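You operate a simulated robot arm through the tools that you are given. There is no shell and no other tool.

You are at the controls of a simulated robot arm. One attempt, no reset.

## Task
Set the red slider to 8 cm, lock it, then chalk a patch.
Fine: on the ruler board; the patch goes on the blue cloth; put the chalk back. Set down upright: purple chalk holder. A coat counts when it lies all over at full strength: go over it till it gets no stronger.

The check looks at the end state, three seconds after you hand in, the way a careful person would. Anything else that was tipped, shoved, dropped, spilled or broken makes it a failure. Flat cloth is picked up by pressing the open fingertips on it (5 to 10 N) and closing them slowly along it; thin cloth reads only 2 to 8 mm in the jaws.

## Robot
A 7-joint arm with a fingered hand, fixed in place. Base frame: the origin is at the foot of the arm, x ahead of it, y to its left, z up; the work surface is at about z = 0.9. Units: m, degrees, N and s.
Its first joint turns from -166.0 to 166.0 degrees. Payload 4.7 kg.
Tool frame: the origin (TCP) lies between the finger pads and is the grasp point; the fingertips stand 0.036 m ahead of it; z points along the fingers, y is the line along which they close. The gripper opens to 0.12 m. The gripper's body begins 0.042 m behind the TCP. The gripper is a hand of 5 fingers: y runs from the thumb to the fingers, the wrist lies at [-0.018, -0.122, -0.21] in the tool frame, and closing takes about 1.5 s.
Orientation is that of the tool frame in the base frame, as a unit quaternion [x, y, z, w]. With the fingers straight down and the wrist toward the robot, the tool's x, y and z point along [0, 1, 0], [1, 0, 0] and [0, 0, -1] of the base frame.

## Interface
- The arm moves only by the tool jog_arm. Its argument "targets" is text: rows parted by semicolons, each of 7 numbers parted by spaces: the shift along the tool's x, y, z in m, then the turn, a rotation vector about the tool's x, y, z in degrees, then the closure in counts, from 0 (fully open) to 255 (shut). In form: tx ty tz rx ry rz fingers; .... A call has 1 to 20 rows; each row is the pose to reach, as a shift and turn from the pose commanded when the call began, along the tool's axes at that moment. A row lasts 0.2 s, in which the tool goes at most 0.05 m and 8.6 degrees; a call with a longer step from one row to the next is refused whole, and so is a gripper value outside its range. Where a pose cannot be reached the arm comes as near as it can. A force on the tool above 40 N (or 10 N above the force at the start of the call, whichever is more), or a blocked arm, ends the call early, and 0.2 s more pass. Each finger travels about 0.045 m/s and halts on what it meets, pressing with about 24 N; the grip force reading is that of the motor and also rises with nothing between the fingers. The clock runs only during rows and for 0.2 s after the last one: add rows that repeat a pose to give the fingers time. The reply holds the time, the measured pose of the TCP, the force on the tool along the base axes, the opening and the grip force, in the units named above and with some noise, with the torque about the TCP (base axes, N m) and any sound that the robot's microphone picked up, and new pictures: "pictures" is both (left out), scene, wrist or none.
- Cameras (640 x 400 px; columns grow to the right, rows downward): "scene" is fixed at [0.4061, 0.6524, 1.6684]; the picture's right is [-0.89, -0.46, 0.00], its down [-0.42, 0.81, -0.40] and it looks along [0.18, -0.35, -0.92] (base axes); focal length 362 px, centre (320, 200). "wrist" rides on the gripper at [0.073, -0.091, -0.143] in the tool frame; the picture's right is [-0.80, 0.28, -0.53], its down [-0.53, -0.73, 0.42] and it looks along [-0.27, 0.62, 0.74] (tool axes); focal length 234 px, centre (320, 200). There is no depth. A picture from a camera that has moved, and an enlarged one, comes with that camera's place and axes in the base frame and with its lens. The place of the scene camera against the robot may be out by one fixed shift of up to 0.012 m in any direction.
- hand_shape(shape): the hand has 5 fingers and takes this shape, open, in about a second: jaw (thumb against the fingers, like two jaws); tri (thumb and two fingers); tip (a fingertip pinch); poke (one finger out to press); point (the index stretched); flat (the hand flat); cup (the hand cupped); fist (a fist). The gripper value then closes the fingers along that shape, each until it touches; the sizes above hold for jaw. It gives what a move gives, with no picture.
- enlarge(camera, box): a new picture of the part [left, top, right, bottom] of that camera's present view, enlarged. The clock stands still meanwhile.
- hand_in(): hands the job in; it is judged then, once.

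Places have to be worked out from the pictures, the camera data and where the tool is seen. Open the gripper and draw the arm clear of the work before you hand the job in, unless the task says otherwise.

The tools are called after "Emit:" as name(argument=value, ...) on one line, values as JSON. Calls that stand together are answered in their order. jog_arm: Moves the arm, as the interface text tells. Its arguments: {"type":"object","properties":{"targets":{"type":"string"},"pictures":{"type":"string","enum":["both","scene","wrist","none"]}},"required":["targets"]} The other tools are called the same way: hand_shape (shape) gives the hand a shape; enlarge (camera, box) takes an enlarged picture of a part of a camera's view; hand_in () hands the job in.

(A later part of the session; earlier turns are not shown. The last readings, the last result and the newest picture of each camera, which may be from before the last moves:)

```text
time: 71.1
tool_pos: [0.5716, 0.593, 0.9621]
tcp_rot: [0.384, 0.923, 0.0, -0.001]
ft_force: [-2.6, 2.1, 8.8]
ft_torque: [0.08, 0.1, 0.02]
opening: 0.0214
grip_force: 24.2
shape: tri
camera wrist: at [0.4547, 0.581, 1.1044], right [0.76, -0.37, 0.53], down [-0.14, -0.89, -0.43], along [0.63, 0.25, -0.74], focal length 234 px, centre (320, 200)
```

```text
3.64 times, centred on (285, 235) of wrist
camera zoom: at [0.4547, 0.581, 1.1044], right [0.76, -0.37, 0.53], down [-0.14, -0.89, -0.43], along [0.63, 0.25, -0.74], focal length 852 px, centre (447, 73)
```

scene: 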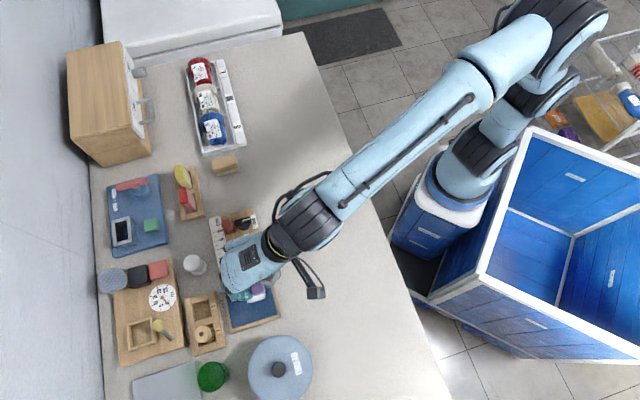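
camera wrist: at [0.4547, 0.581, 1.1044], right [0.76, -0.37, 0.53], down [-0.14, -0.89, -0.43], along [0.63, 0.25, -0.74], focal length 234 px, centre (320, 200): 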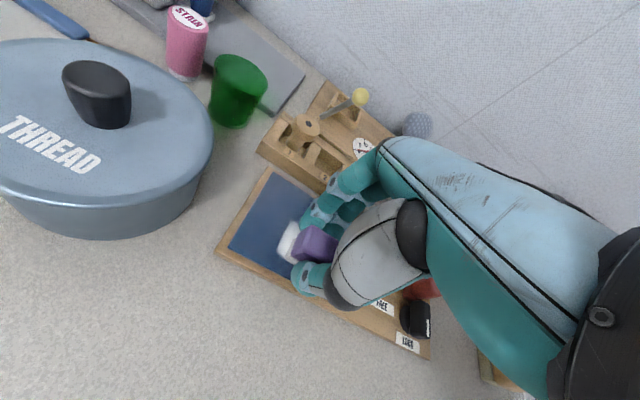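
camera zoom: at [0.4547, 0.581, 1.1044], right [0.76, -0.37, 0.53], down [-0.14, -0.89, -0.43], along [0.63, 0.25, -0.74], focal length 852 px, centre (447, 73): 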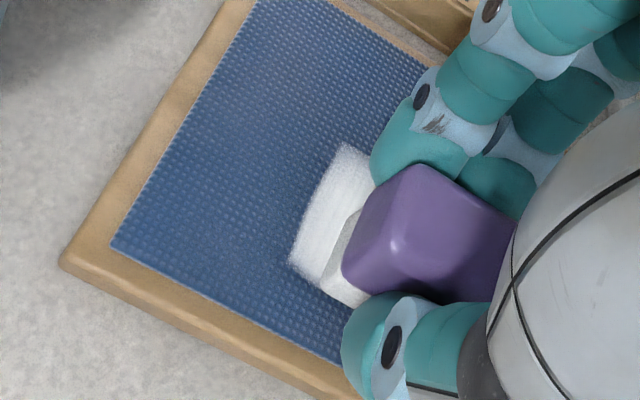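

The chalk marks strongly here. I lift and move aside to see the mark's true extent.

Emit:
jog_arm(targets="0 0 -0.01 0 0 0 225; 0 0 -0.04 0 0 0 225; -0.03 -0.02 -0.07 0 0 0 225; -0.06 -0.05 -0.09 0 0 0 225; -0.08 -0.08 -0.1 0 0 0 225; -0.08 -0.08 -0.1 0 0 0 225")

Emit:
enlarge(camera="scene", box=[215, 255, 285, 335])

Emit:
enlarge(camera="wrist", box=[150, 120, 310, 260])

```text
time: 72.5
tool_pos: [0.5713, 0.4787, 1.062]
tcp_rot: [0.385, 0.923, 0.0, 0.0]
ft_force: [0.4, -0.1, -0.9]
ft_torque: [0.01, 0.01, -0.01]
opening: 0.0213
grip_force: 23.9
shape: tri
camera wrist: at [0.4552, 0.4671, 1.2048], right [0.76, -0.37, 0.53], down [-0.14, -0.89, -0.42], along [0.63, 0.25, -0.74], focal length 234 px, centre (320, 200)
```

scene: 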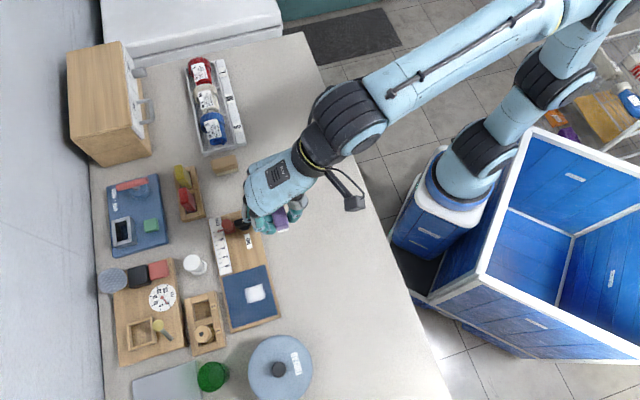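
wrist: 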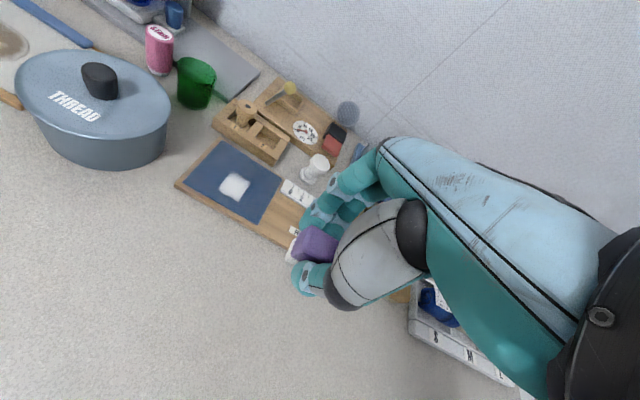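

```text
5.00 times, centred on (250, 295) of scene
camera zoom: at [0.4061, 0.6524, 1.6684], right [-0.89, -0.46, 0.0], down [-0.42, 0.81, -0.4], along [0.18, -0.35, -0.92], focal length 1810 px, centre (670, -275)
```

zoom: 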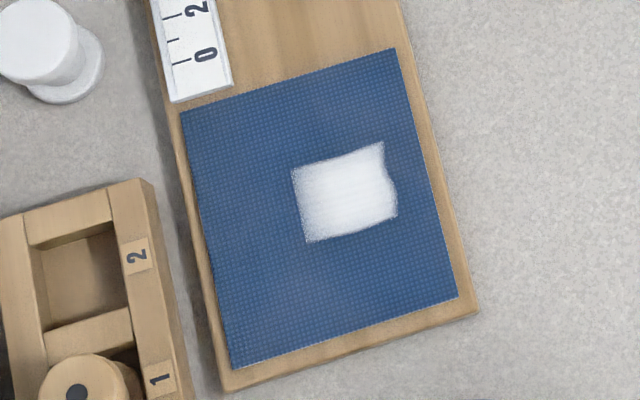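

```text
2.86 times, centred on (230, 190) of wrist
camera zoom: at [0.4552, 0.4671, 1.2048], right [0.76, -0.37, 0.53], down [-0.14, -0.89, -0.42], along [0.63, 0.25, -0.74], focal length 669 px, centre (577, 229)
```

zoom: 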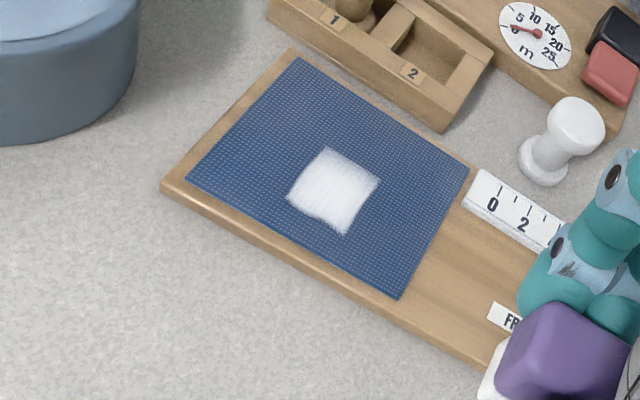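

The mark is a crisp patch near the cloth's centre, not quite matching the swept area, so I need to learn where the chalk takes. I make one long stroke through the cloth's middle line, staying off the rims, and look again.

Emit:
jog_arm(targets="0.03 0.025 0 0 0 0 225; 0.06 0.05 0 0 0 0 225; 0.09 0.075 0 0 0 0 225; 0.115 0.098 0.02 0 0 0 225; 0.125 0.098 0.06 0 0 0 225; 0.125 0.098 0.085 0 0 0 225; 0.125 0.098 0.095 0 0 0 225; 0.125 0.098 0.099 0 0 0 225; 0.125 0.098 0.1 0 0 0 225; 0.125 0.098 0.1 0 0 0 225; 0.114 0.098 0.1 0 0 0 225; 0.103 0.098 0.1 0 0 0 225; 0.092 0.098 0.1 0 0 0 225; 0.081 0.098 0.1 0 0 0 225; 0.07 0.098 0.1 0 0 0 225; 0.063 0.098 0.1 0 0 0 225; 0.063 0.098 0.1 0 0 0 225")

Emit:
enlarge(camera="scene", box=[215, 255, 285, 335])

Emit:
enlarge(camera="wrist", box=[210, 160, 340, 290])

```text
time: 76.1
tool_pos: [0.5959, 0.5924, 0.9617]
tcp_rot: [0.384, 0.923, -0.001, -0.001]
ft_force: [-1.9, 1.8, 7.3]
ft_torque: [0.07, 0.03, 0.02]
opening: 0.0217
grip_force: 23.9
shape: tri
camera wrist: at [0.4801, 0.5812, 1.1045], right [0.76, -0.37, 0.53], down [-0.15, -0.89, -0.42], along [0.63, 0.25, -0.74], focal length 234 px, centre (320, 200)
```

scene: 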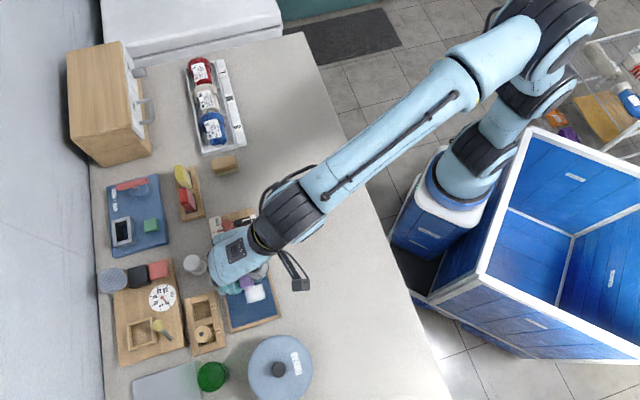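
wrist: 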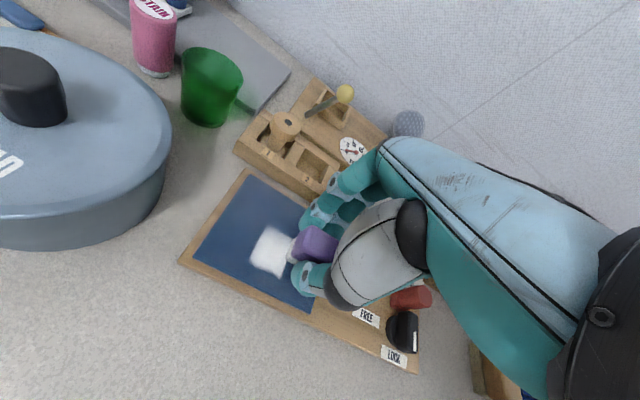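

```text
5.00 times, centred on (250, 295) of scene
camera zoom: at [0.4061, 0.6524, 1.6684], right [-0.89, -0.46, 0.0], down [-0.42, 0.81, -0.4], along [0.18, -0.35, -0.92], focal length 1810 px, centre (670, -275)
```

zoom: 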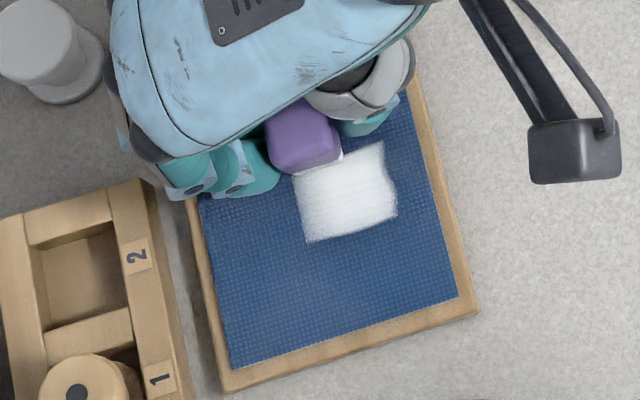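

```text
3.08 times, centred on (275, 225) of wrist
camera zoom: at [0.4801, 0.5812, 1.1045], right [0.76, -0.37, 0.53], down [-0.15, -0.89, -0.42], along [0.63, 0.25, -0.74], focal length 720 px, centre (458, 123)
```

zoom: 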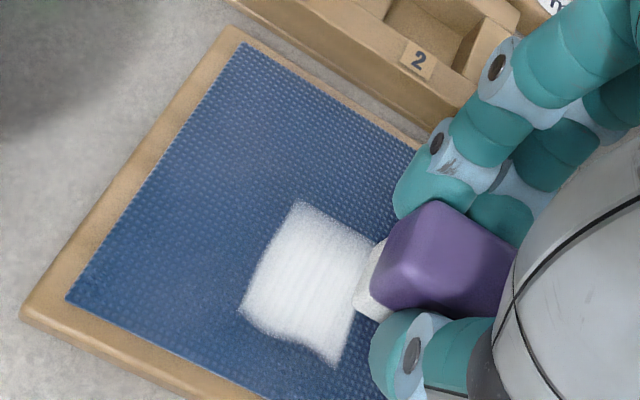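

The long centre stroke added nothing outside the rectangle, so the chalk takes only in a limited patch. I lift clear and view it again.

Emit:
jog_arm(targets="0 0 -0.01 0 0 0 225; 0 0 -0.04 0 0 0 225; -0.03 -0.03 -0.07 0 0 0 225; -0.055 -0.07 -0.1 0 0 0 225; -0.063 -0.098 -0.1 0 0 0 225; -0.063 -0.098 -0.1 0 0 0 225")

Emit:
enlarge(camera="scene", box=[225, 265, 280, 325])

Emit:
enlarge(camera="wrist", box=[180, 130, 290, 230])

```text
refused: row 3 steps farther than a row can; nothing moved
```

```text
6.67 times, centred on (252, 295) of scene
camera zoom: at [0.4061, 0.6524, 1.6684], right [-0.89, -0.46, 0.0], down [-0.42, 0.81, -0.4], along [0.18, -0.35, -0.92], focal length 2413 px, centre (770, -433)
```

zoom: 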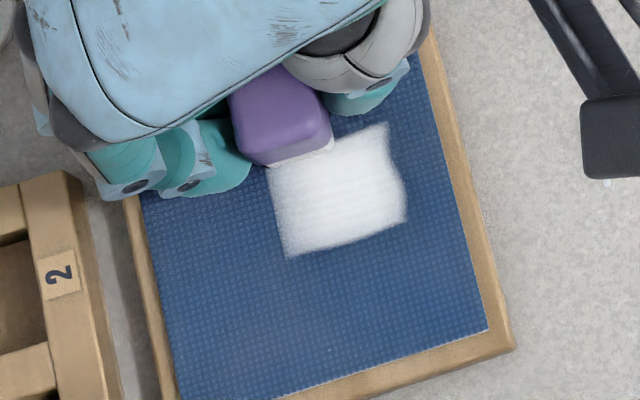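

```text
4.00 times, centred on (235, 180) of wrist
camera zoom: at [0.4801, 0.5812, 1.1045], right [0.76, -0.37, 0.53], down [-0.15, -0.89, -0.42], along [0.63, 0.25, -0.74], focal length 937 px, centre (660, 280)
```

zoom: 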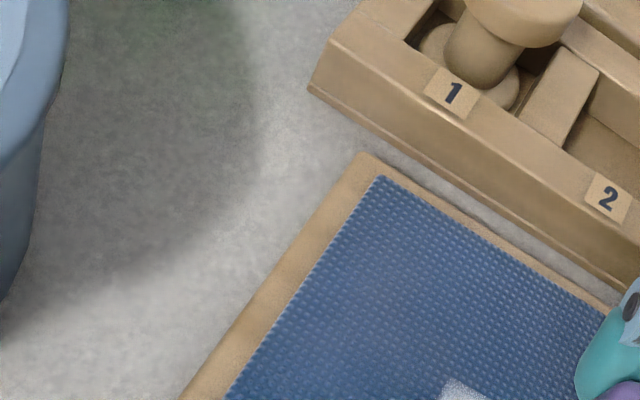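

The step was too long, so nothing moved. I lift a little and go over the strip nearer the front edge (chalk's near side 5 mm inside the cloth), to see whether the patch grows that way.

Emit:
jog_arm(targets="0 0 -0.006 0 0 0 225; 0.0075 -0.014 -0.006 0 0 0 225; 0.0075 -0.028 -0.006 0 0 0 225; 0.0075 -0.028 -0.002 0 0 0 225; 0.0075 -0.028 0 0 0 0 225; 0.0075 -0.028 0 0 0 0 225; 0.0195 -0.028 0 0 0 0 225; 0.0315 -0.028 0 0 0 0 225; 0.0435 -0.028 0 0 0 0 225; 0.0555 -0.028 0 0 0 0 225; 0.0435 -0.028 0 0 0 0 225; 0.0315 -0.028 0 0 0 0 225; 0.0195 -0.028 0 0 0 0 225; 0.0075 -0.028 0 0 0 0 225; 0.0075 -0.028 0 0 0 0 225", pictures="none")

Emit:
jog_arm(targets="0 0 -0.01 0 0 0 225; 0 0 -0.04 0 0 0 225; -0.02 -0.02 -0.06 0 0 0 225; -0.04 -0.04 -0.08 0 0 0 225; -0.06 -0.06 -0.1 0 0 0 225; -0.07 -0.07 -0.1 0 0 0 225; -0.07 -0.07 -0.1 0 0 0 225")

Emit:
enlarge(camera="scene", box=[215, 255, 285, 335])

Emit:
enlarge(camera="wrist", box=[160, 120, 300, 250])

```text
time: 79.3
tool_pos: [0.5709, 0.5792, 0.9614]
tcp_rot: [0.385, 0.923, 0.001, 0.0]
ft_force: [-2.1, 1.8, 6.5]
ft_torque: [0.06, 0.03, 0.0]
opening: 0.0213
grip_force: 24.6
shape: tri
```

```text
time: 80.9
tool_pos: [0.5712, 0.4796, 1.0604]
tcp_rot: [0.384, 0.923, 0.0, 0.001]
ft_force: [0.9, -0.6, -0.7]
ft_torque: [0.01, 0.0, -0.03]
opening: 0.0214
grip_force: 24.3
shape: tri
camera wrist: at [0.4551, 0.4682, 1.2034], right [0.76, -0.37, 0.53], down [-0.14, -0.89, -0.42], along [0.63, 0.25, -0.74], focal length 234 px, centre (320, 200)
```

scene: 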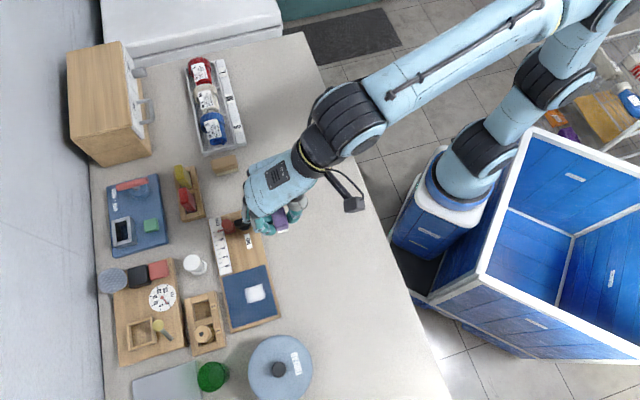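
wrist: 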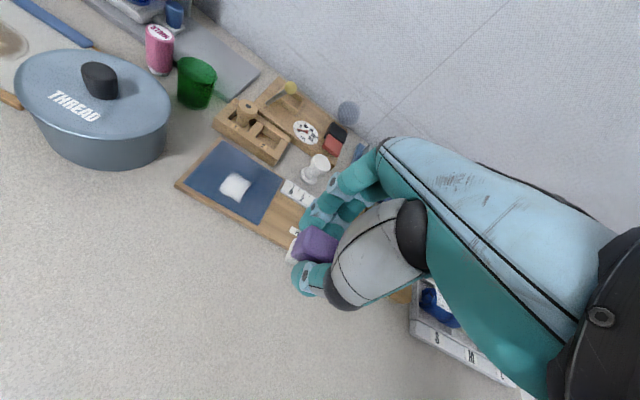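

```text
5.00 times, centred on (250, 295) of scene
camera zoom: at [0.4061, 0.6524, 1.6684], right [-0.89, -0.46, 0.0], down [-0.42, 0.81, -0.4], along [0.18, -0.35, -0.92], focal length 1810 px, centre (670, -275)
```

zoom: 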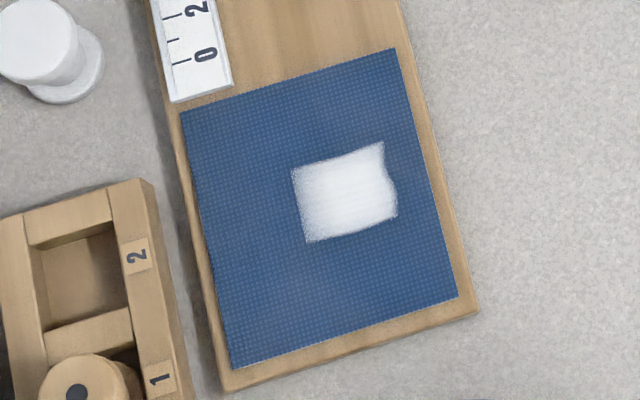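

```text
3.08 times, centred on (230, 185) of wrist
camera zoom: at [0.4551, 0.4682, 1.2034], right [0.76, -0.37, 0.53], down [-0.14, -0.89, -0.42], along [0.63, 0.25, -0.74], focal length 720 px, centre (597, 246)
```

zoom: 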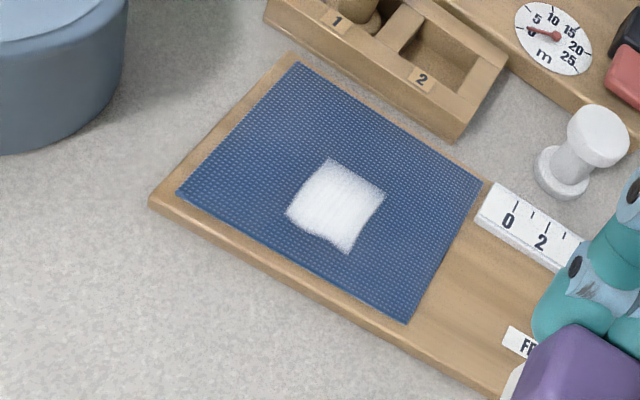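

The mark's shape is unchanged, so the patch looks like a fixed area of about 30 × 35 mm. I zoom in on its strength before rubbing it more.

Emit:
enlarge(camera="scene", box=[240, 275, 275, 310])

Emit:
enlarge(camera="wrist", box=[210, 160, 260, 210])

```text
11.43 times, centred on (258, 292) of scene
camera zoom: at [0.4061, 0.6524, 1.6684], right [-0.89, -0.46, 0.0], down [-0.42, 0.81, -0.4], along [0.18, -0.35, -0.92], focal length 4136 px, centre (1034, -857)
```

zoom: 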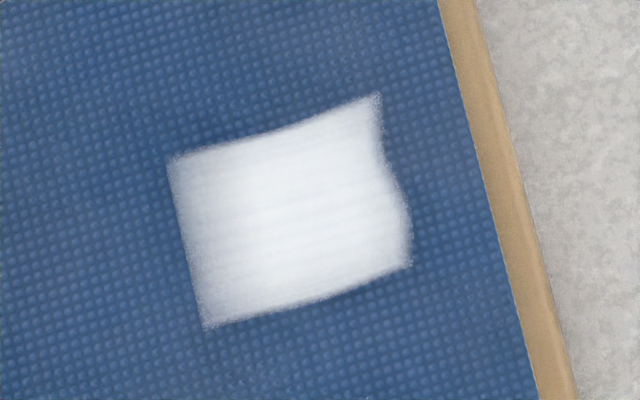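

```text
8.00 times, centred on (235, 185) of wrist
camera zoom: at [0.4551, 0.4682, 1.2034], right [0.76, -0.37, 0.53], down [-0.14, -0.89, -0.42], along [0.63, 0.25, -0.74], focal length 1873 px, centre (1000, 320)
```

zoom: 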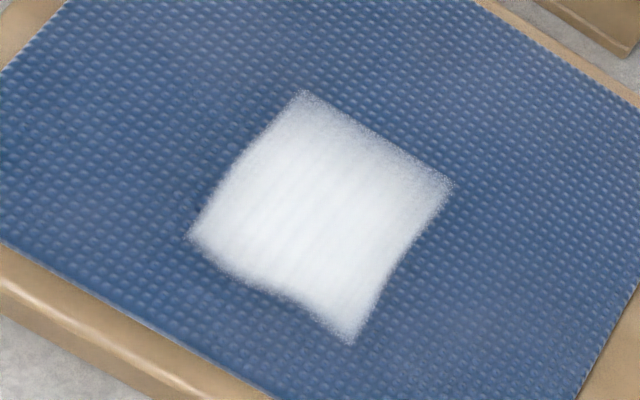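

The patch looks like a fixed area in the cloth's near-middle, at about u 36–66 mm and v 15–50 mm from the near-left corner. I return and rub it systematically in overlapping lanes with steady pressure.

Emit:
jog_arm(targets="0.025 0.025 0 0 0 0 225; 0.05 0.05 0.01 0 0 0 225; 0.069 0.075 0.03 0 0 0 225; 0.069 0.075 0.07 0 0 0 225; 0.069 0.075 0.09 0 0 0 225; 0.069 0.075 0.098 0 0 0 225; 0.069 0.075 0.1 0 0 0 225; 0.0815 0.075 0.1 0 0 0 225; 0.094 0.075 0.1 0 0 0 225; 0.1065 0.075 0.1 0 0 0 225; 0.119 0.075 0.1 0 0 0 225; 0.119 0.083 0.1 0 0 0 225; 0.1065 0.083 0.1 0 0 0 225; 0.094 0.083 0.1 0 0 0 225; 0.0815 0.083 0.1 0 0 0 225; 0.069 0.083 0.1 0 0 0 225; 0.069 0.083 0.1 0 0 0 225", pictures="none")

Emit:
jog_arm(targets="0 0.008 0 0 0 0 225; 0.0125 0.008 0 0 0 0 225; 0.025 0.008 0 0 0 0 225; 0.0375 0.008 0 0 0 0 225; 0.05 0.008 0 0 0 0 225; 0.05 0.016 0 0 0 0 225; 0.0375 0.016 0 0 0 0 225; 0.025 0.016 0 0 0 0 225; 0.0125 0.016 0 0 0 0 225; 0 0.016 0 0 0 0 225; 0 0.022 0 0 0 0 225; 0.0125 0.022 0 0 0 0 225; 0.025 0.022 0 0 0 0 225; 0.0375 0.022 0 0 0 0 225; 0.05 0.022 0 0 0 0 225; 0.05 0.022 0 0 0 0 225")

Emit:
enlarge(camera="scene", box=[215, 255, 285, 335])

Emit:
enlarge(camera="wrist", box=[220, 160, 350, 290])

```text
time: 84.5
tool_pos: [0.5806, 0.5868, 0.9613]
tcp_rot: [0.385, 0.923, 0.0, -0.001]
ft_force: [-1.3, 2.8, 7.5]
ft_torque: [0.11, 0.04, 0.0]
opening: 0.0215
grip_force: 24.2
shape: tri
```

```text
time: 87.9
tool_pos: [0.5618, 0.638, 0.9616]
tcp_rot: [0.384, 0.923, 0.0, 0.0]
ft_force: [2.2, -2.1, 6.3]
ft_torque: [-0.01, -0.07, -0.01]
opening: 0.0216
grip_force: 24.0
shape: tri
camera wrist: at [0.445, 0.6262, 1.1043], right [0.76, -0.37, 0.53], down [-0.14, -0.89, -0.42], along [0.63, 0.25, -0.74], focal length 234 px, centre (320, 200)
```

scene: 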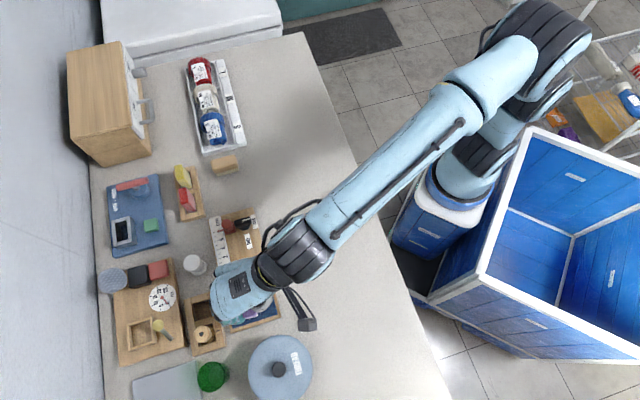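
wrist: 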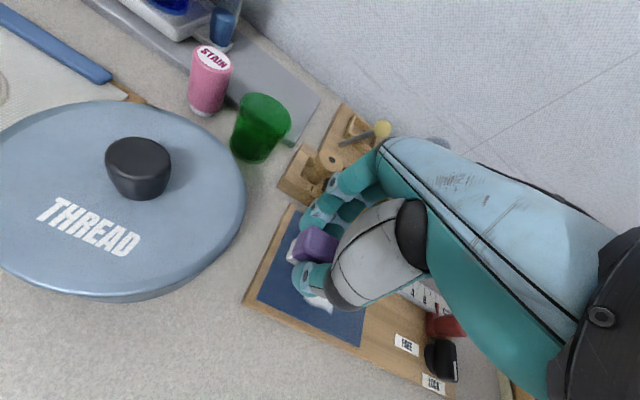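

```text
5.00 times, centred on (250, 295) of scene
camera zoom: at [0.4061, 0.6524, 1.6684], right [-0.89, -0.46, 0.0], down [-0.42, 0.81, -0.4], along [0.18, -0.35, -0.92], focal length 1810 px, centre (670, -275)
```

zoom: 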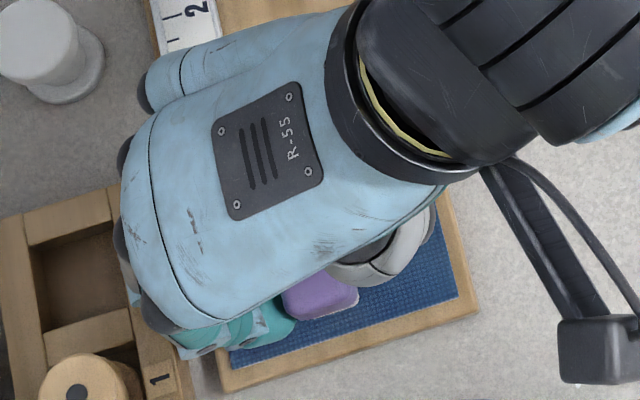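

```text
3.08 times, centred on (285, 225) of wrist
camera zoom: at [0.445, 0.6262, 1.1043], right [0.76, -0.37, 0.53], down [-0.14, -0.89, -0.42], along [0.63, 0.25, -0.74], focal length 720 px, centre (428, 123)
```

zoom: 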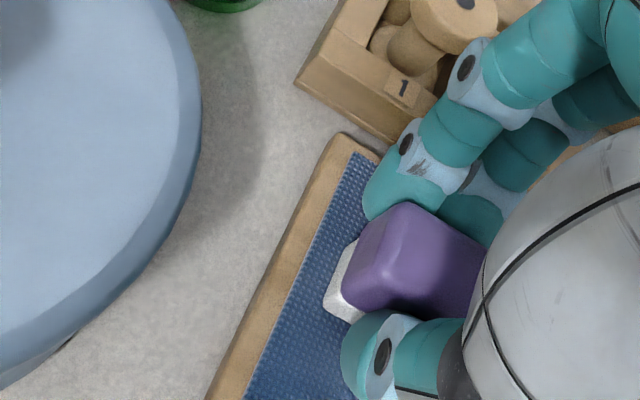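

The fingers come close to the spool here, so I lift and move to the viewing position to see the patch.

Emit:
jog_arm(targets="-0.003 -0.003 -0.01 0 0 0 225; -0.015 -0.01 -0.035 0 0 0 225; -0.03 -0.025 -0.06 0 0 0 225; -0.05 -0.04 -0.08 0 0 0 225; -0.08 -0.06 -0.09 0 0 0 225; -0.105 -0.08 -0.1 0 0 0 225; -0.119 -0.097 -0.1 0 0 0 225; -0.119 -0.097 -0.1 0 0 0 225")

Emit:
enlarge(camera="scene", box=[240, 275, 275, 310])

Emit:
enlarge(camera="scene", box=[215, 255, 285, 335])

Emit:
enlarge(camera="wrist", box=[210, 160, 260, 210])

```text
time: 89.7
tool_pos: [0.5776, 0.4851, 1.0597]
tcp_rot: [0.385, 0.923, 0.001, 0.0]
ft_force: [0.1, -0.6, -0.4]
ft_torque: [-0.03, 0.04, -0.01]
opening: 0.0214
grip_force: 23.6
shape: tri
camera wrist: at [0.4603, 0.4735, 1.204], right [0.76, -0.37, 0.53], down [-0.14, -0.89, -0.42], along [0.63, 0.25, -0.74], focal length 234 px, centre (320, 200)
```

scene: 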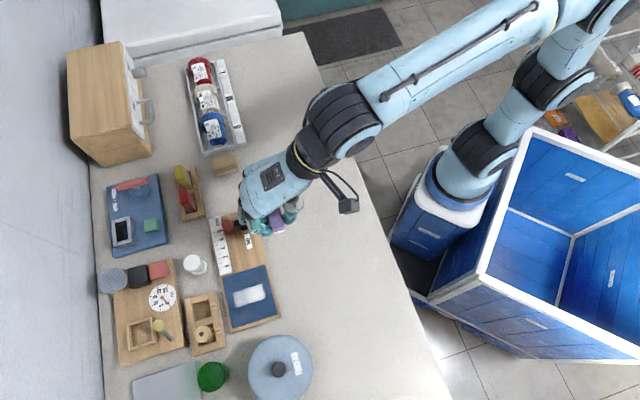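
wrist: 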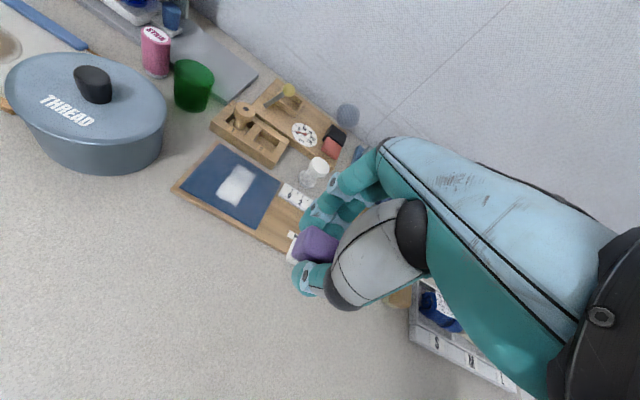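

```text
11.43 times, centred on (258, 292) of scene
camera zoom: at [0.4061, 0.6524, 1.6684], right [-0.89, -0.46, 0.0], down [-0.42, 0.81, -0.4], along [0.18, -0.35, -0.92], focal length 4136 px, centre (1034, -857)
```

zoom: 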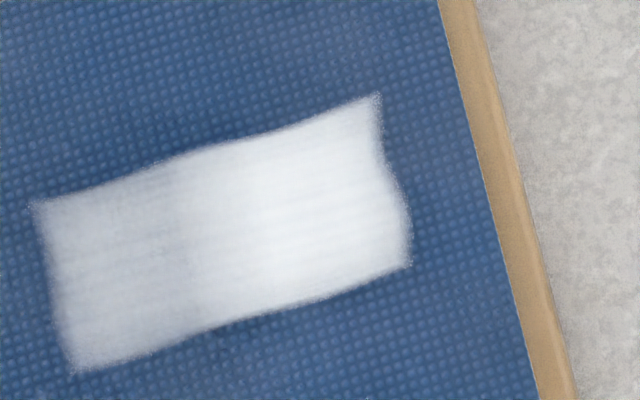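

```text
5.00 times, centred on (250, 295) of scene
camera zoom: at [0.4061, 0.6524, 1.6684], right [-0.89, -0.46, 0.0], down [-0.42, 0.81, -0.4], along [0.18, -0.35, -0.92], focal length 1810 px, centre (670, -275)
```

zoom: 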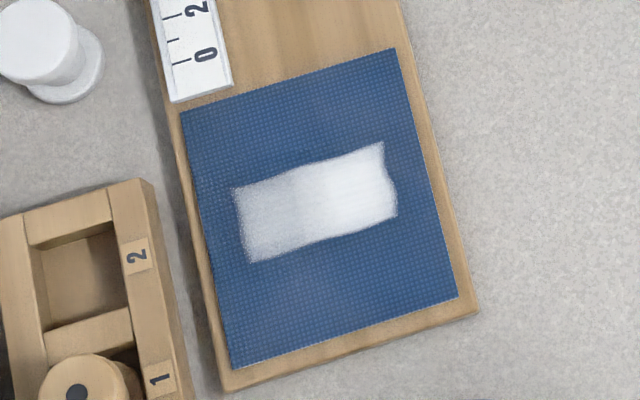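

```text
8.00 times, centred on (235, 185) of wrist
camera zoom: at [0.4603, 0.4735, 1.204], right [0.76, -0.37, 0.53], down [-0.14, -0.89, -0.42], along [0.63, 0.25, -0.74], focal length 1873 px, centre (1000, 320)
```

zoom: 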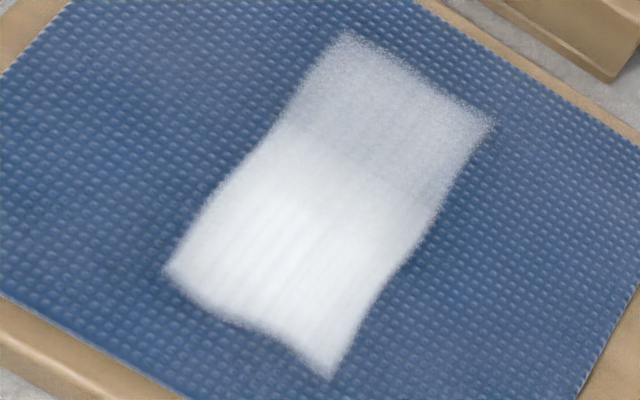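

The patch grows along v: it is a strip about 30 mm (u) by 58 mm (v), centred on the cloth. The near part is fully white while the far part is fainter. I rub the far part more with short strokes, keeping clear of the spool.

Emit:
jog_arm(targets="0.025 0.03 0 0 0 0 225; 0.05 0.06 0 0 0 0 225; 0.07 0.085 0.02 0 0 0 225; 0.079 0.103 0.05 0 0 0 225; 0.079 0.103 0.08 0 0 0 225; 0.079 0.103 0.095 0 0 0 225; 0.079 0.103 0.1 0 0 0 225; 0.089 0.103 0.1 0 0 0 225; 0.099 0.103 0.1 0 0 0 225; 0.109 0.103 0.1 0 0 0 225; 0.099 0.106 0.1 0 0 0 225; 0.089 0.106 0.1 0 0 0 225; 0.079 0.106 0.1 0 0 0 225; 0.089 0.109 0.1 0 0 0 225; 0.099 0.109 0.1 0 0 0 225; 0.109 0.109 0.1 0 0 0 225; 0.099 0.109 0.1 0 0 0 225; 0.089 0.109 0.1 0 0 0 225; 0.079 0.109 0.1 0 0 0 225", pictures="none")

Emit:
jog_arm(targets="0.01 0 0 0 0 0 225; 0.02 0 0 0 0 0 225; 0.03 0 0 0 0 0 225; 0.02 -0.003 0 0 0 0 225; 0.01 -0.003 0 0 0 0 225; 0 -0.003 0 0 0 0 225; 0.01 -0.006 0 0 0 0 225; 0.02 -0.006 0 0 0 0 225; 0.03 -0.006 0 0 0 0 225; 0.02 -0.009 0 0 0 0 225; 0.01 -0.009 0 0 0 0 225; 0 -0.009 0 0 0 0 225; 0.01 -0.012 0 0 0 0 225; 0.02 -0.012 0 0 0 0 225; 0.03 -0.012 0 0 0 0 225; 0.02 -0.018 0 0 0 0 225; 0.01 -0.018 0 0 0 0 225; 0 -0.018 0 0 0 0 225; 0 -0.018 0 0 0 0 225")

Emit:
enlarge(camera="wrist", box=[220, 160, 350, 290])

```text
time: 93.7
tool_pos: [0.5971, 0.6173, 0.9613]
tcp_rot: [0.385, 0.923, -0.001, 0.0]
ft_force: [-1.9, 0.6, 2.9]
ft_torque: [0.04, -0.01, 0.0]
opening: 0.0212
grip_force: 23.8
shape: tri
```

```text
time: 97.7
tool_pos: [0.587, 0.606, 0.9607]
tcp_rot: [0.384, 0.923, 0.0, 0.0]
ft_force: [-0.9, 1.4, 4.7]
ft_torque: [0.07, 0.01, 0.0]
opening: 0.0214
grip_force: 24.2
shape: tri
camera wrist: at [0.4693, 0.5941, 1.1043], right [0.76, -0.37, 0.53], down [-0.14, -0.89, -0.43], along [0.63, 0.25, -0.74], focal length 234 px, centre (320, 200)
```

scene: 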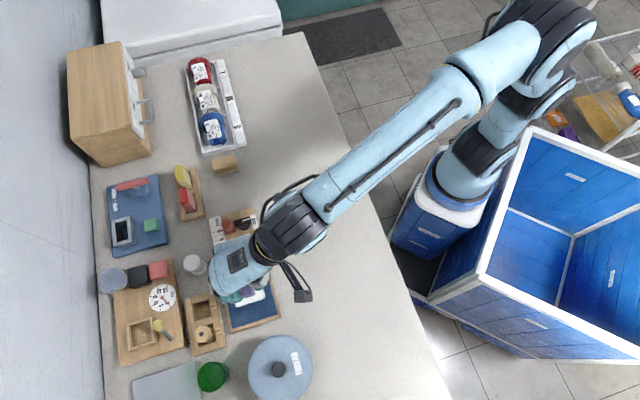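
wrist: 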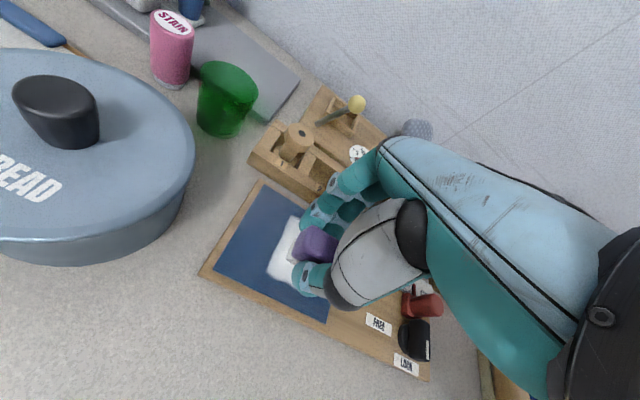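

```text
3.08 times, centred on (285, 225) of wrist
camera zoom: at [0.4693, 0.5941, 1.1043], right [0.76, -0.37, 0.53], down [-0.14, -0.89, -0.43], along [0.63, 0.25, -0.74], focal length 720 px, centre (428, 123)
```

zoom: 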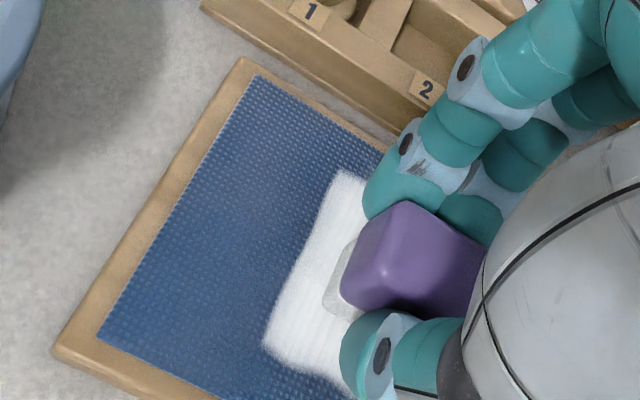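

The patch now looks more evenly white. I lift and look at the whole of it.

Emit:
jog_arm(targets="0 -0.003 -0.01 0 0 0 225; -0.015 -0.01 -0.035 0 0 0 225; -0.03 -0.025 -0.06 0 0 0 225; -0.05 -0.045 -0.08 0 0 0 225; -0.075 -0.07 -0.09 0 0 0 225; -0.079 -0.091 -0.1 0 0 0 225; -0.079 -0.091 -0.1 0 0 0 225")

Emit:
enlarge(camera="scene", box=[230, 275, 275, 320])

Emit:
enlarge(camera="wrist", box=[200, 150, 270, 220])

Emit:
enlarge(camera="wrist", box=[270, 200, 350, 290])

```text
time: 99.3
tool_pos: [0.5762, 0.4861, 1.0599]
tcp_rot: [0.385, 0.923, 0.0, 0.0]
ft_force: [-0.4, -0.2, -0.1]
ft_torque: [0.02, 0.0, 0.01]
opening: 0.0213
grip_force: 24.3
shape: tri
camera wrist: at [0.4602, 0.4734, 1.2039], right [0.76, -0.37, 0.53], down [-0.14, -0.89, -0.42], along [0.63, 0.25, -0.74], focal length 234 px, centre (320, 200)
```

scene: 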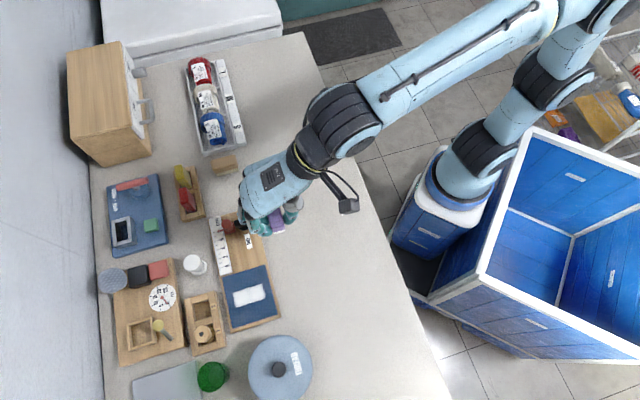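
wrist: 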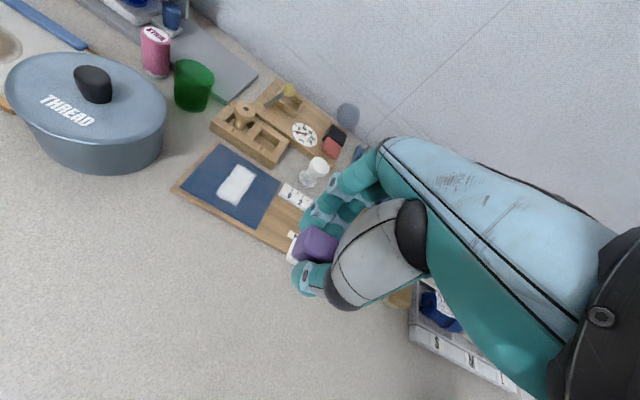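

```text
8.89 times, centred on (252, 298) of scene
camera zoom: at [0.4061, 0.6524, 1.6684], right [-0.89, -0.46, 0.0], down [-0.42, 0.81, -0.4], along [0.18, -0.35, -0.92], focal length 3217 px, centre (920, -667)
```

zoom: 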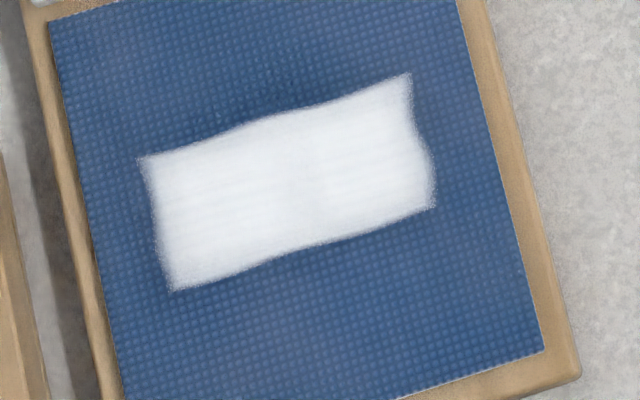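

```text
5.71 times, centred on (235, 185) of wrist
camera zoom: at [0.4602, 0.4734, 1.2039], right [0.76, -0.37, 0.53], down [-0.14, -0.89, -0.42], along [0.63, 0.25, -0.74], focal length 1338 px, centre (806, 286)
```

zoom: 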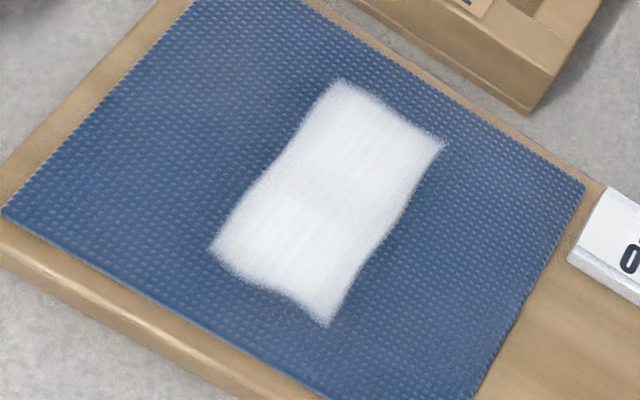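

```text
4.44 times, centred on (310, 245) of wrist
camera zoom: at [0.4602, 0.4734, 1.2039], right [0.76, -0.37, 0.53], down [-0.14, -0.89, -0.42], along [0.63, 0.25, -0.74], focal length 1041 px, centre (364, 0)
```

zoom: 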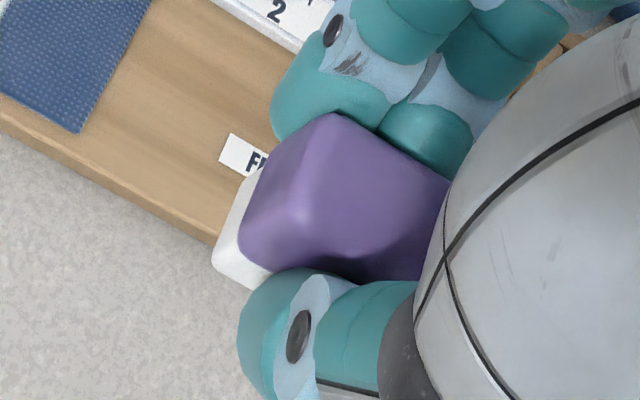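

The patch is now nearly uniform, with a faintly weaker seam in the middle. I go over all of it once more with full lanes, pressing 1 mm deeper, then cross strokes.

Emit:
jog_arm(targets="0.025 0.02 0 0 0 0 225; 0.05 0.04 0 0 0 0 225; 0.075 0.06 0.02 0 0 0 225; 0.079 0.067 0.06 0 0 0 225; 0.079 0.067 0.085 0 0 0 225; 0.079 0.067 0.097 0 0 0 225; 0.079 0.067 0.101 0 0 0 225; 0.089 0.067 0.101 0 0 0 225; 0.099 0.067 0.101 0 0 0 225; 0.109 0.067 0.101 0 0 0 225; 0.099 0.073 0.101 0 0 0 225; 0.089 0.073 0.101 0 0 0 225; 0.079 0.073 0.101 0 0 0 225; 0.089 0.079 0.101 0 0 0 225; 0.099 0.079 0.101 0 0 0 225; 0.109 0.079 0.101 0 0 0 225; 0.099 0.085 0.101 0 0 0 225; 0.089 0.085 0.101 0 0 0 225; 0.079 0.085 0.101 0 0 0 225", pictures="none")

Emit:
jog_arm(targets="0.01 0.006 0 0 0 0 225; 0.02 0.006 0 0 0 0 225; 0.03 0.006 0 0 0 0 225; 0.02 0.012 0 0 0 0 225; 0.01 0.012 0 0 0 0 225; 0 0.012 0 0 0 0 225; 0.01 0.018 0 0 0 0 225; 0.02 0.018 0 0 0 0 225; 0.03 0.018 0 0 0 0 225; 0.02 0.024 0 0 0 0 225; 0.01 0.024 0 0 0 0 225; 0 0.024 0 0 0 0 225; 0.01 0.027 0 0 0 0 225; 0.02 0.027 0 0 0 0 225; 0.03 0.027 0 0 0 0 225; 0.02 0.027 0 0 0 0 225; 0.01 0.027 0 0 0 0 225; 0 0.027 0 0 0 0 225", pictures="none")

Emit:
jog_arm(targets="0 -0.012 0 0 0 0 225; 0 -0.024 0 0 0 0 225; 0 -0.036 0 0 0 0 225; 0 -0.045 0 0 0 0 225; 0.008 -0.045 0 0 0 0 225; 0.008 -0.033 0 0 0 0 225; 0.008 -0.021 0 0 0 0 225; 0.008 -0.009 0 0 0 0 225; 0.008 0 0 0 0 0 225; 0.015 0 0 0 0 0 225; 0.015 -0.012 0 0 0 0 225; 0.015 -0.024 0 0 0 0 225; 0.015 -0.036 0 0 0 0 225; 0.015 -0.045 0 0 0 0 225; 0.022 -0.045 0 0 0 0 225; 0.022 -0.033 0 0 0 0 225; 0.022 -0.021 0 0 0 0 225; 0.022 -0.009 0 0 0 0 225; 0.022 0 0 0 0 0 225", pictures="none")

Emit:
jog_arm(targets="0.006 -0.003 0 0 0 0 225; 0.006 -0.015 0 0 0 0 225; 0.006 -0.027 0 0 0 0 225; 0.006 -0.039 0 0 0 0 225; 0.006 -0.045 0 0 0 0 225; 0.006 -0.045 0 0 0 0 225")

```text
time: 103.3
tool_pos: [0.5805, 0.6013, 0.961]
tcp_rot: [0.385, 0.923, 0.0, 0.0]
ft_force: [-3.0, 3.1, 13.0]
ft_torque: [0.14, 0.08, -0.01]
opening: 0.0217
grip_force: 24.2
shape: tri
```

```text
time: 107.1
tool_pos: [0.5989, 0.6205, 0.9595]
tcp_rot: [0.384, 0.924, 0.001, 0.0]
ft_force: [-2.5, 3.7, 11.2]
ft_torque: [0.05, 0.1, 0.03]
opening: 0.0213
grip_force: 24.4
shape: tri
```

```text
time: 111.1
tool_pos: [0.585, 0.6351, 0.9596]
tcp_rot: [0.385, 0.923, 0.0, 0.001]
ft_force: [-4.0, -3.2, 12.1]
ft_torque: [-0.07, 0.06, 0.03]
opening: 0.0221
grip_force: 23.8
shape: tri
```

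```text
time: 112.5
tool_pos: [0.5476, 0.6091, 0.9602]
tcp_rot: [0.385, 0.923, 0.0, 0.0]
ft_force: [2.1, 2.4, 9.2]
ft_torque: [0.12, -0.08, 0.02]
opening: 0.0222
grip_force: 24.1
shape: tri
camera wrist: at [0.4323, 0.5975, 1.1033], right [0.76, -0.37, 0.53], down [-0.14, -0.89, -0.42], along [0.63, 0.25, -0.74], focal length 234 px, centre (320, 200)
```

scene: 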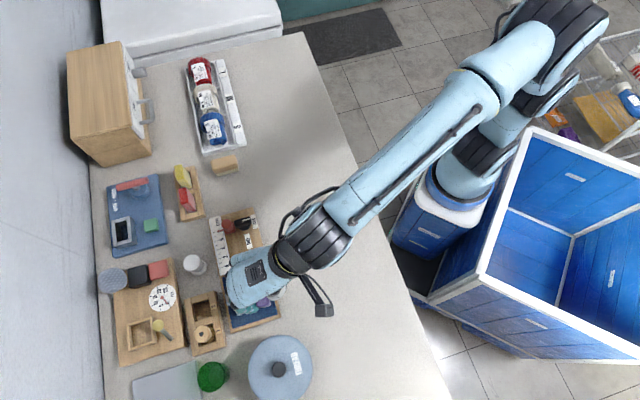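
wrist: 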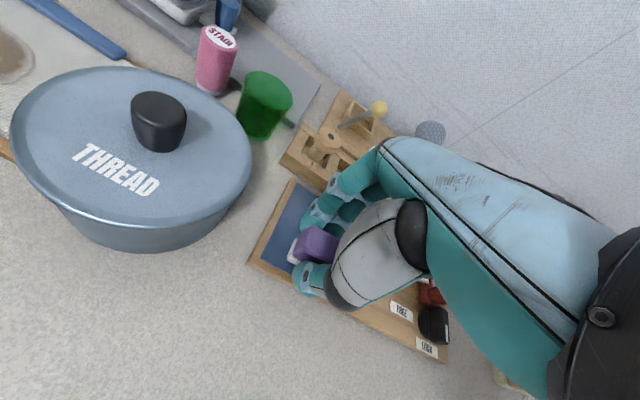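

I lift and go back to the viewing pose to compare the strength.

Emit:
jog_arm(targets="-0.003 -0.003 -0.01 0 0 0 225; -0.02 -0.01 -0.035 0 0 0 225; -0.04 -0.025 -0.06 0 0 0 225; -0.065 -0.04 -0.08 0 0 0 225; -0.09 -0.055 -0.095 0 0 0 225; -0.107 -0.067 -0.101 0 0 0 225; -0.107 -0.067 -0.101 0 0 0 225")

Emit:
enlarge(camera="scene", box=[230, 275, 275, 320])

Emit:
enlarge(camera="wrist", box=[200, 150, 270, 220])

Emit:
enlarge(camera="scene", box=[210, 230, 290, 335])

```text
time: 114.1
tool_pos: [0.5759, 0.4853, 1.061]
tcp_rot: [0.384, 0.923, 0.0, 0.0]
ft_force: [-0.3, -0.2, -0.4]
ft_torque: [0.03, -0.01, 0.01]
opening: 0.0218
grip_force: 23.6
shape: tri
camera wrist: at [0.4597, 0.4733, 1.2044], right [0.76, -0.37, 0.53], down [-0.14, -0.89, -0.42], along [0.63, 0.25, -0.74], focal length 234 px, centre (320, 200)
```

scene: 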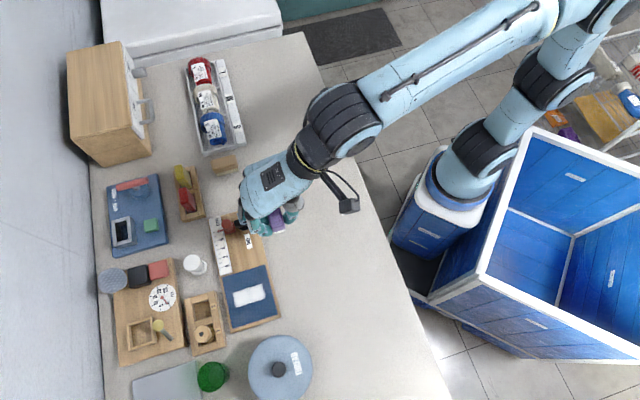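
wrist: 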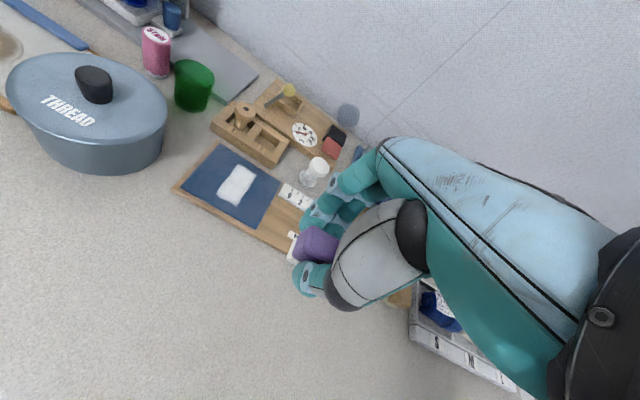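

```text
8.89 times, centred on (252, 298) of scene
camera zoom: at [0.4061, 0.6524, 1.6684], right [-0.89, -0.46, 0.0], down [-0.42, 0.81, -0.4], along [0.18, -0.35, -0.92], focal length 3217 px, centre (920, -667)
```

zoom: 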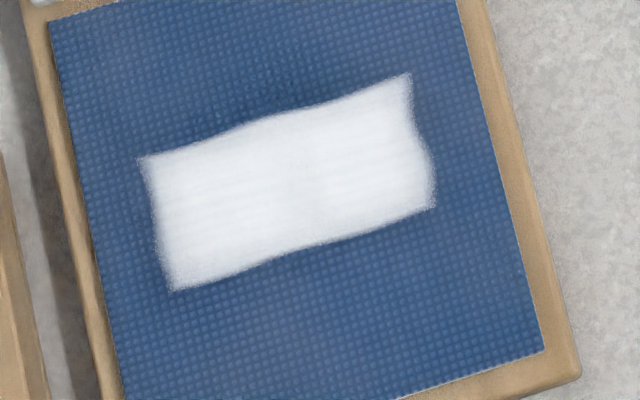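

```text
5.71 times, centred on (235, 185) of wrist
camera zoom: at [0.4597, 0.4733, 1.2044], right [0.76, -0.37, 0.53], down [-0.14, -0.89, -0.42], along [0.63, 0.25, -0.74], focal length 1338 px, centre (806, 286)
```

zoom: 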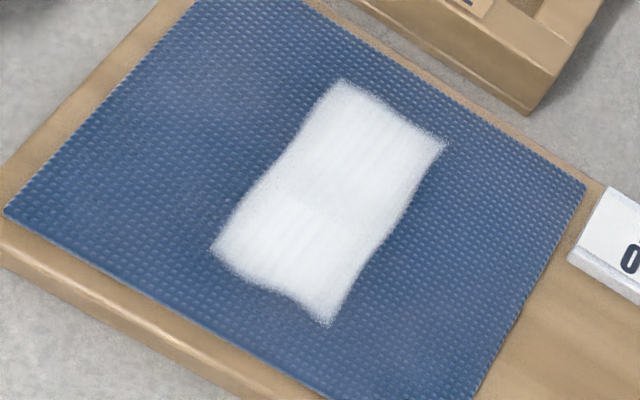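

```text
3.81 times, centred on (250, 282) of scene
camera zoom: at [0.4061, 0.6524, 1.6684], right [-0.89, -0.46, 0.0], down [-0.42, 0.81, -0.4], along [0.18, -0.35, -0.92], focal length 1379 px, centre (587, -114)
```

zoom: 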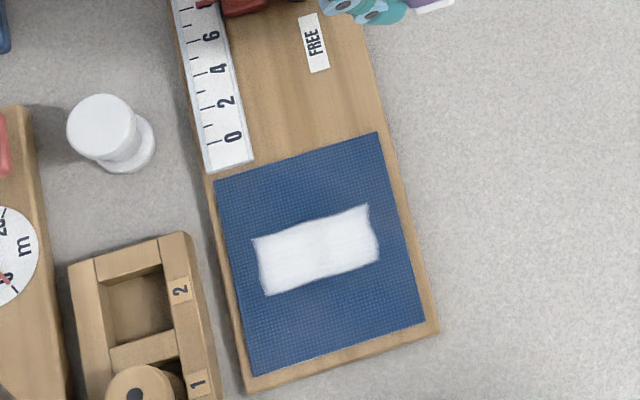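

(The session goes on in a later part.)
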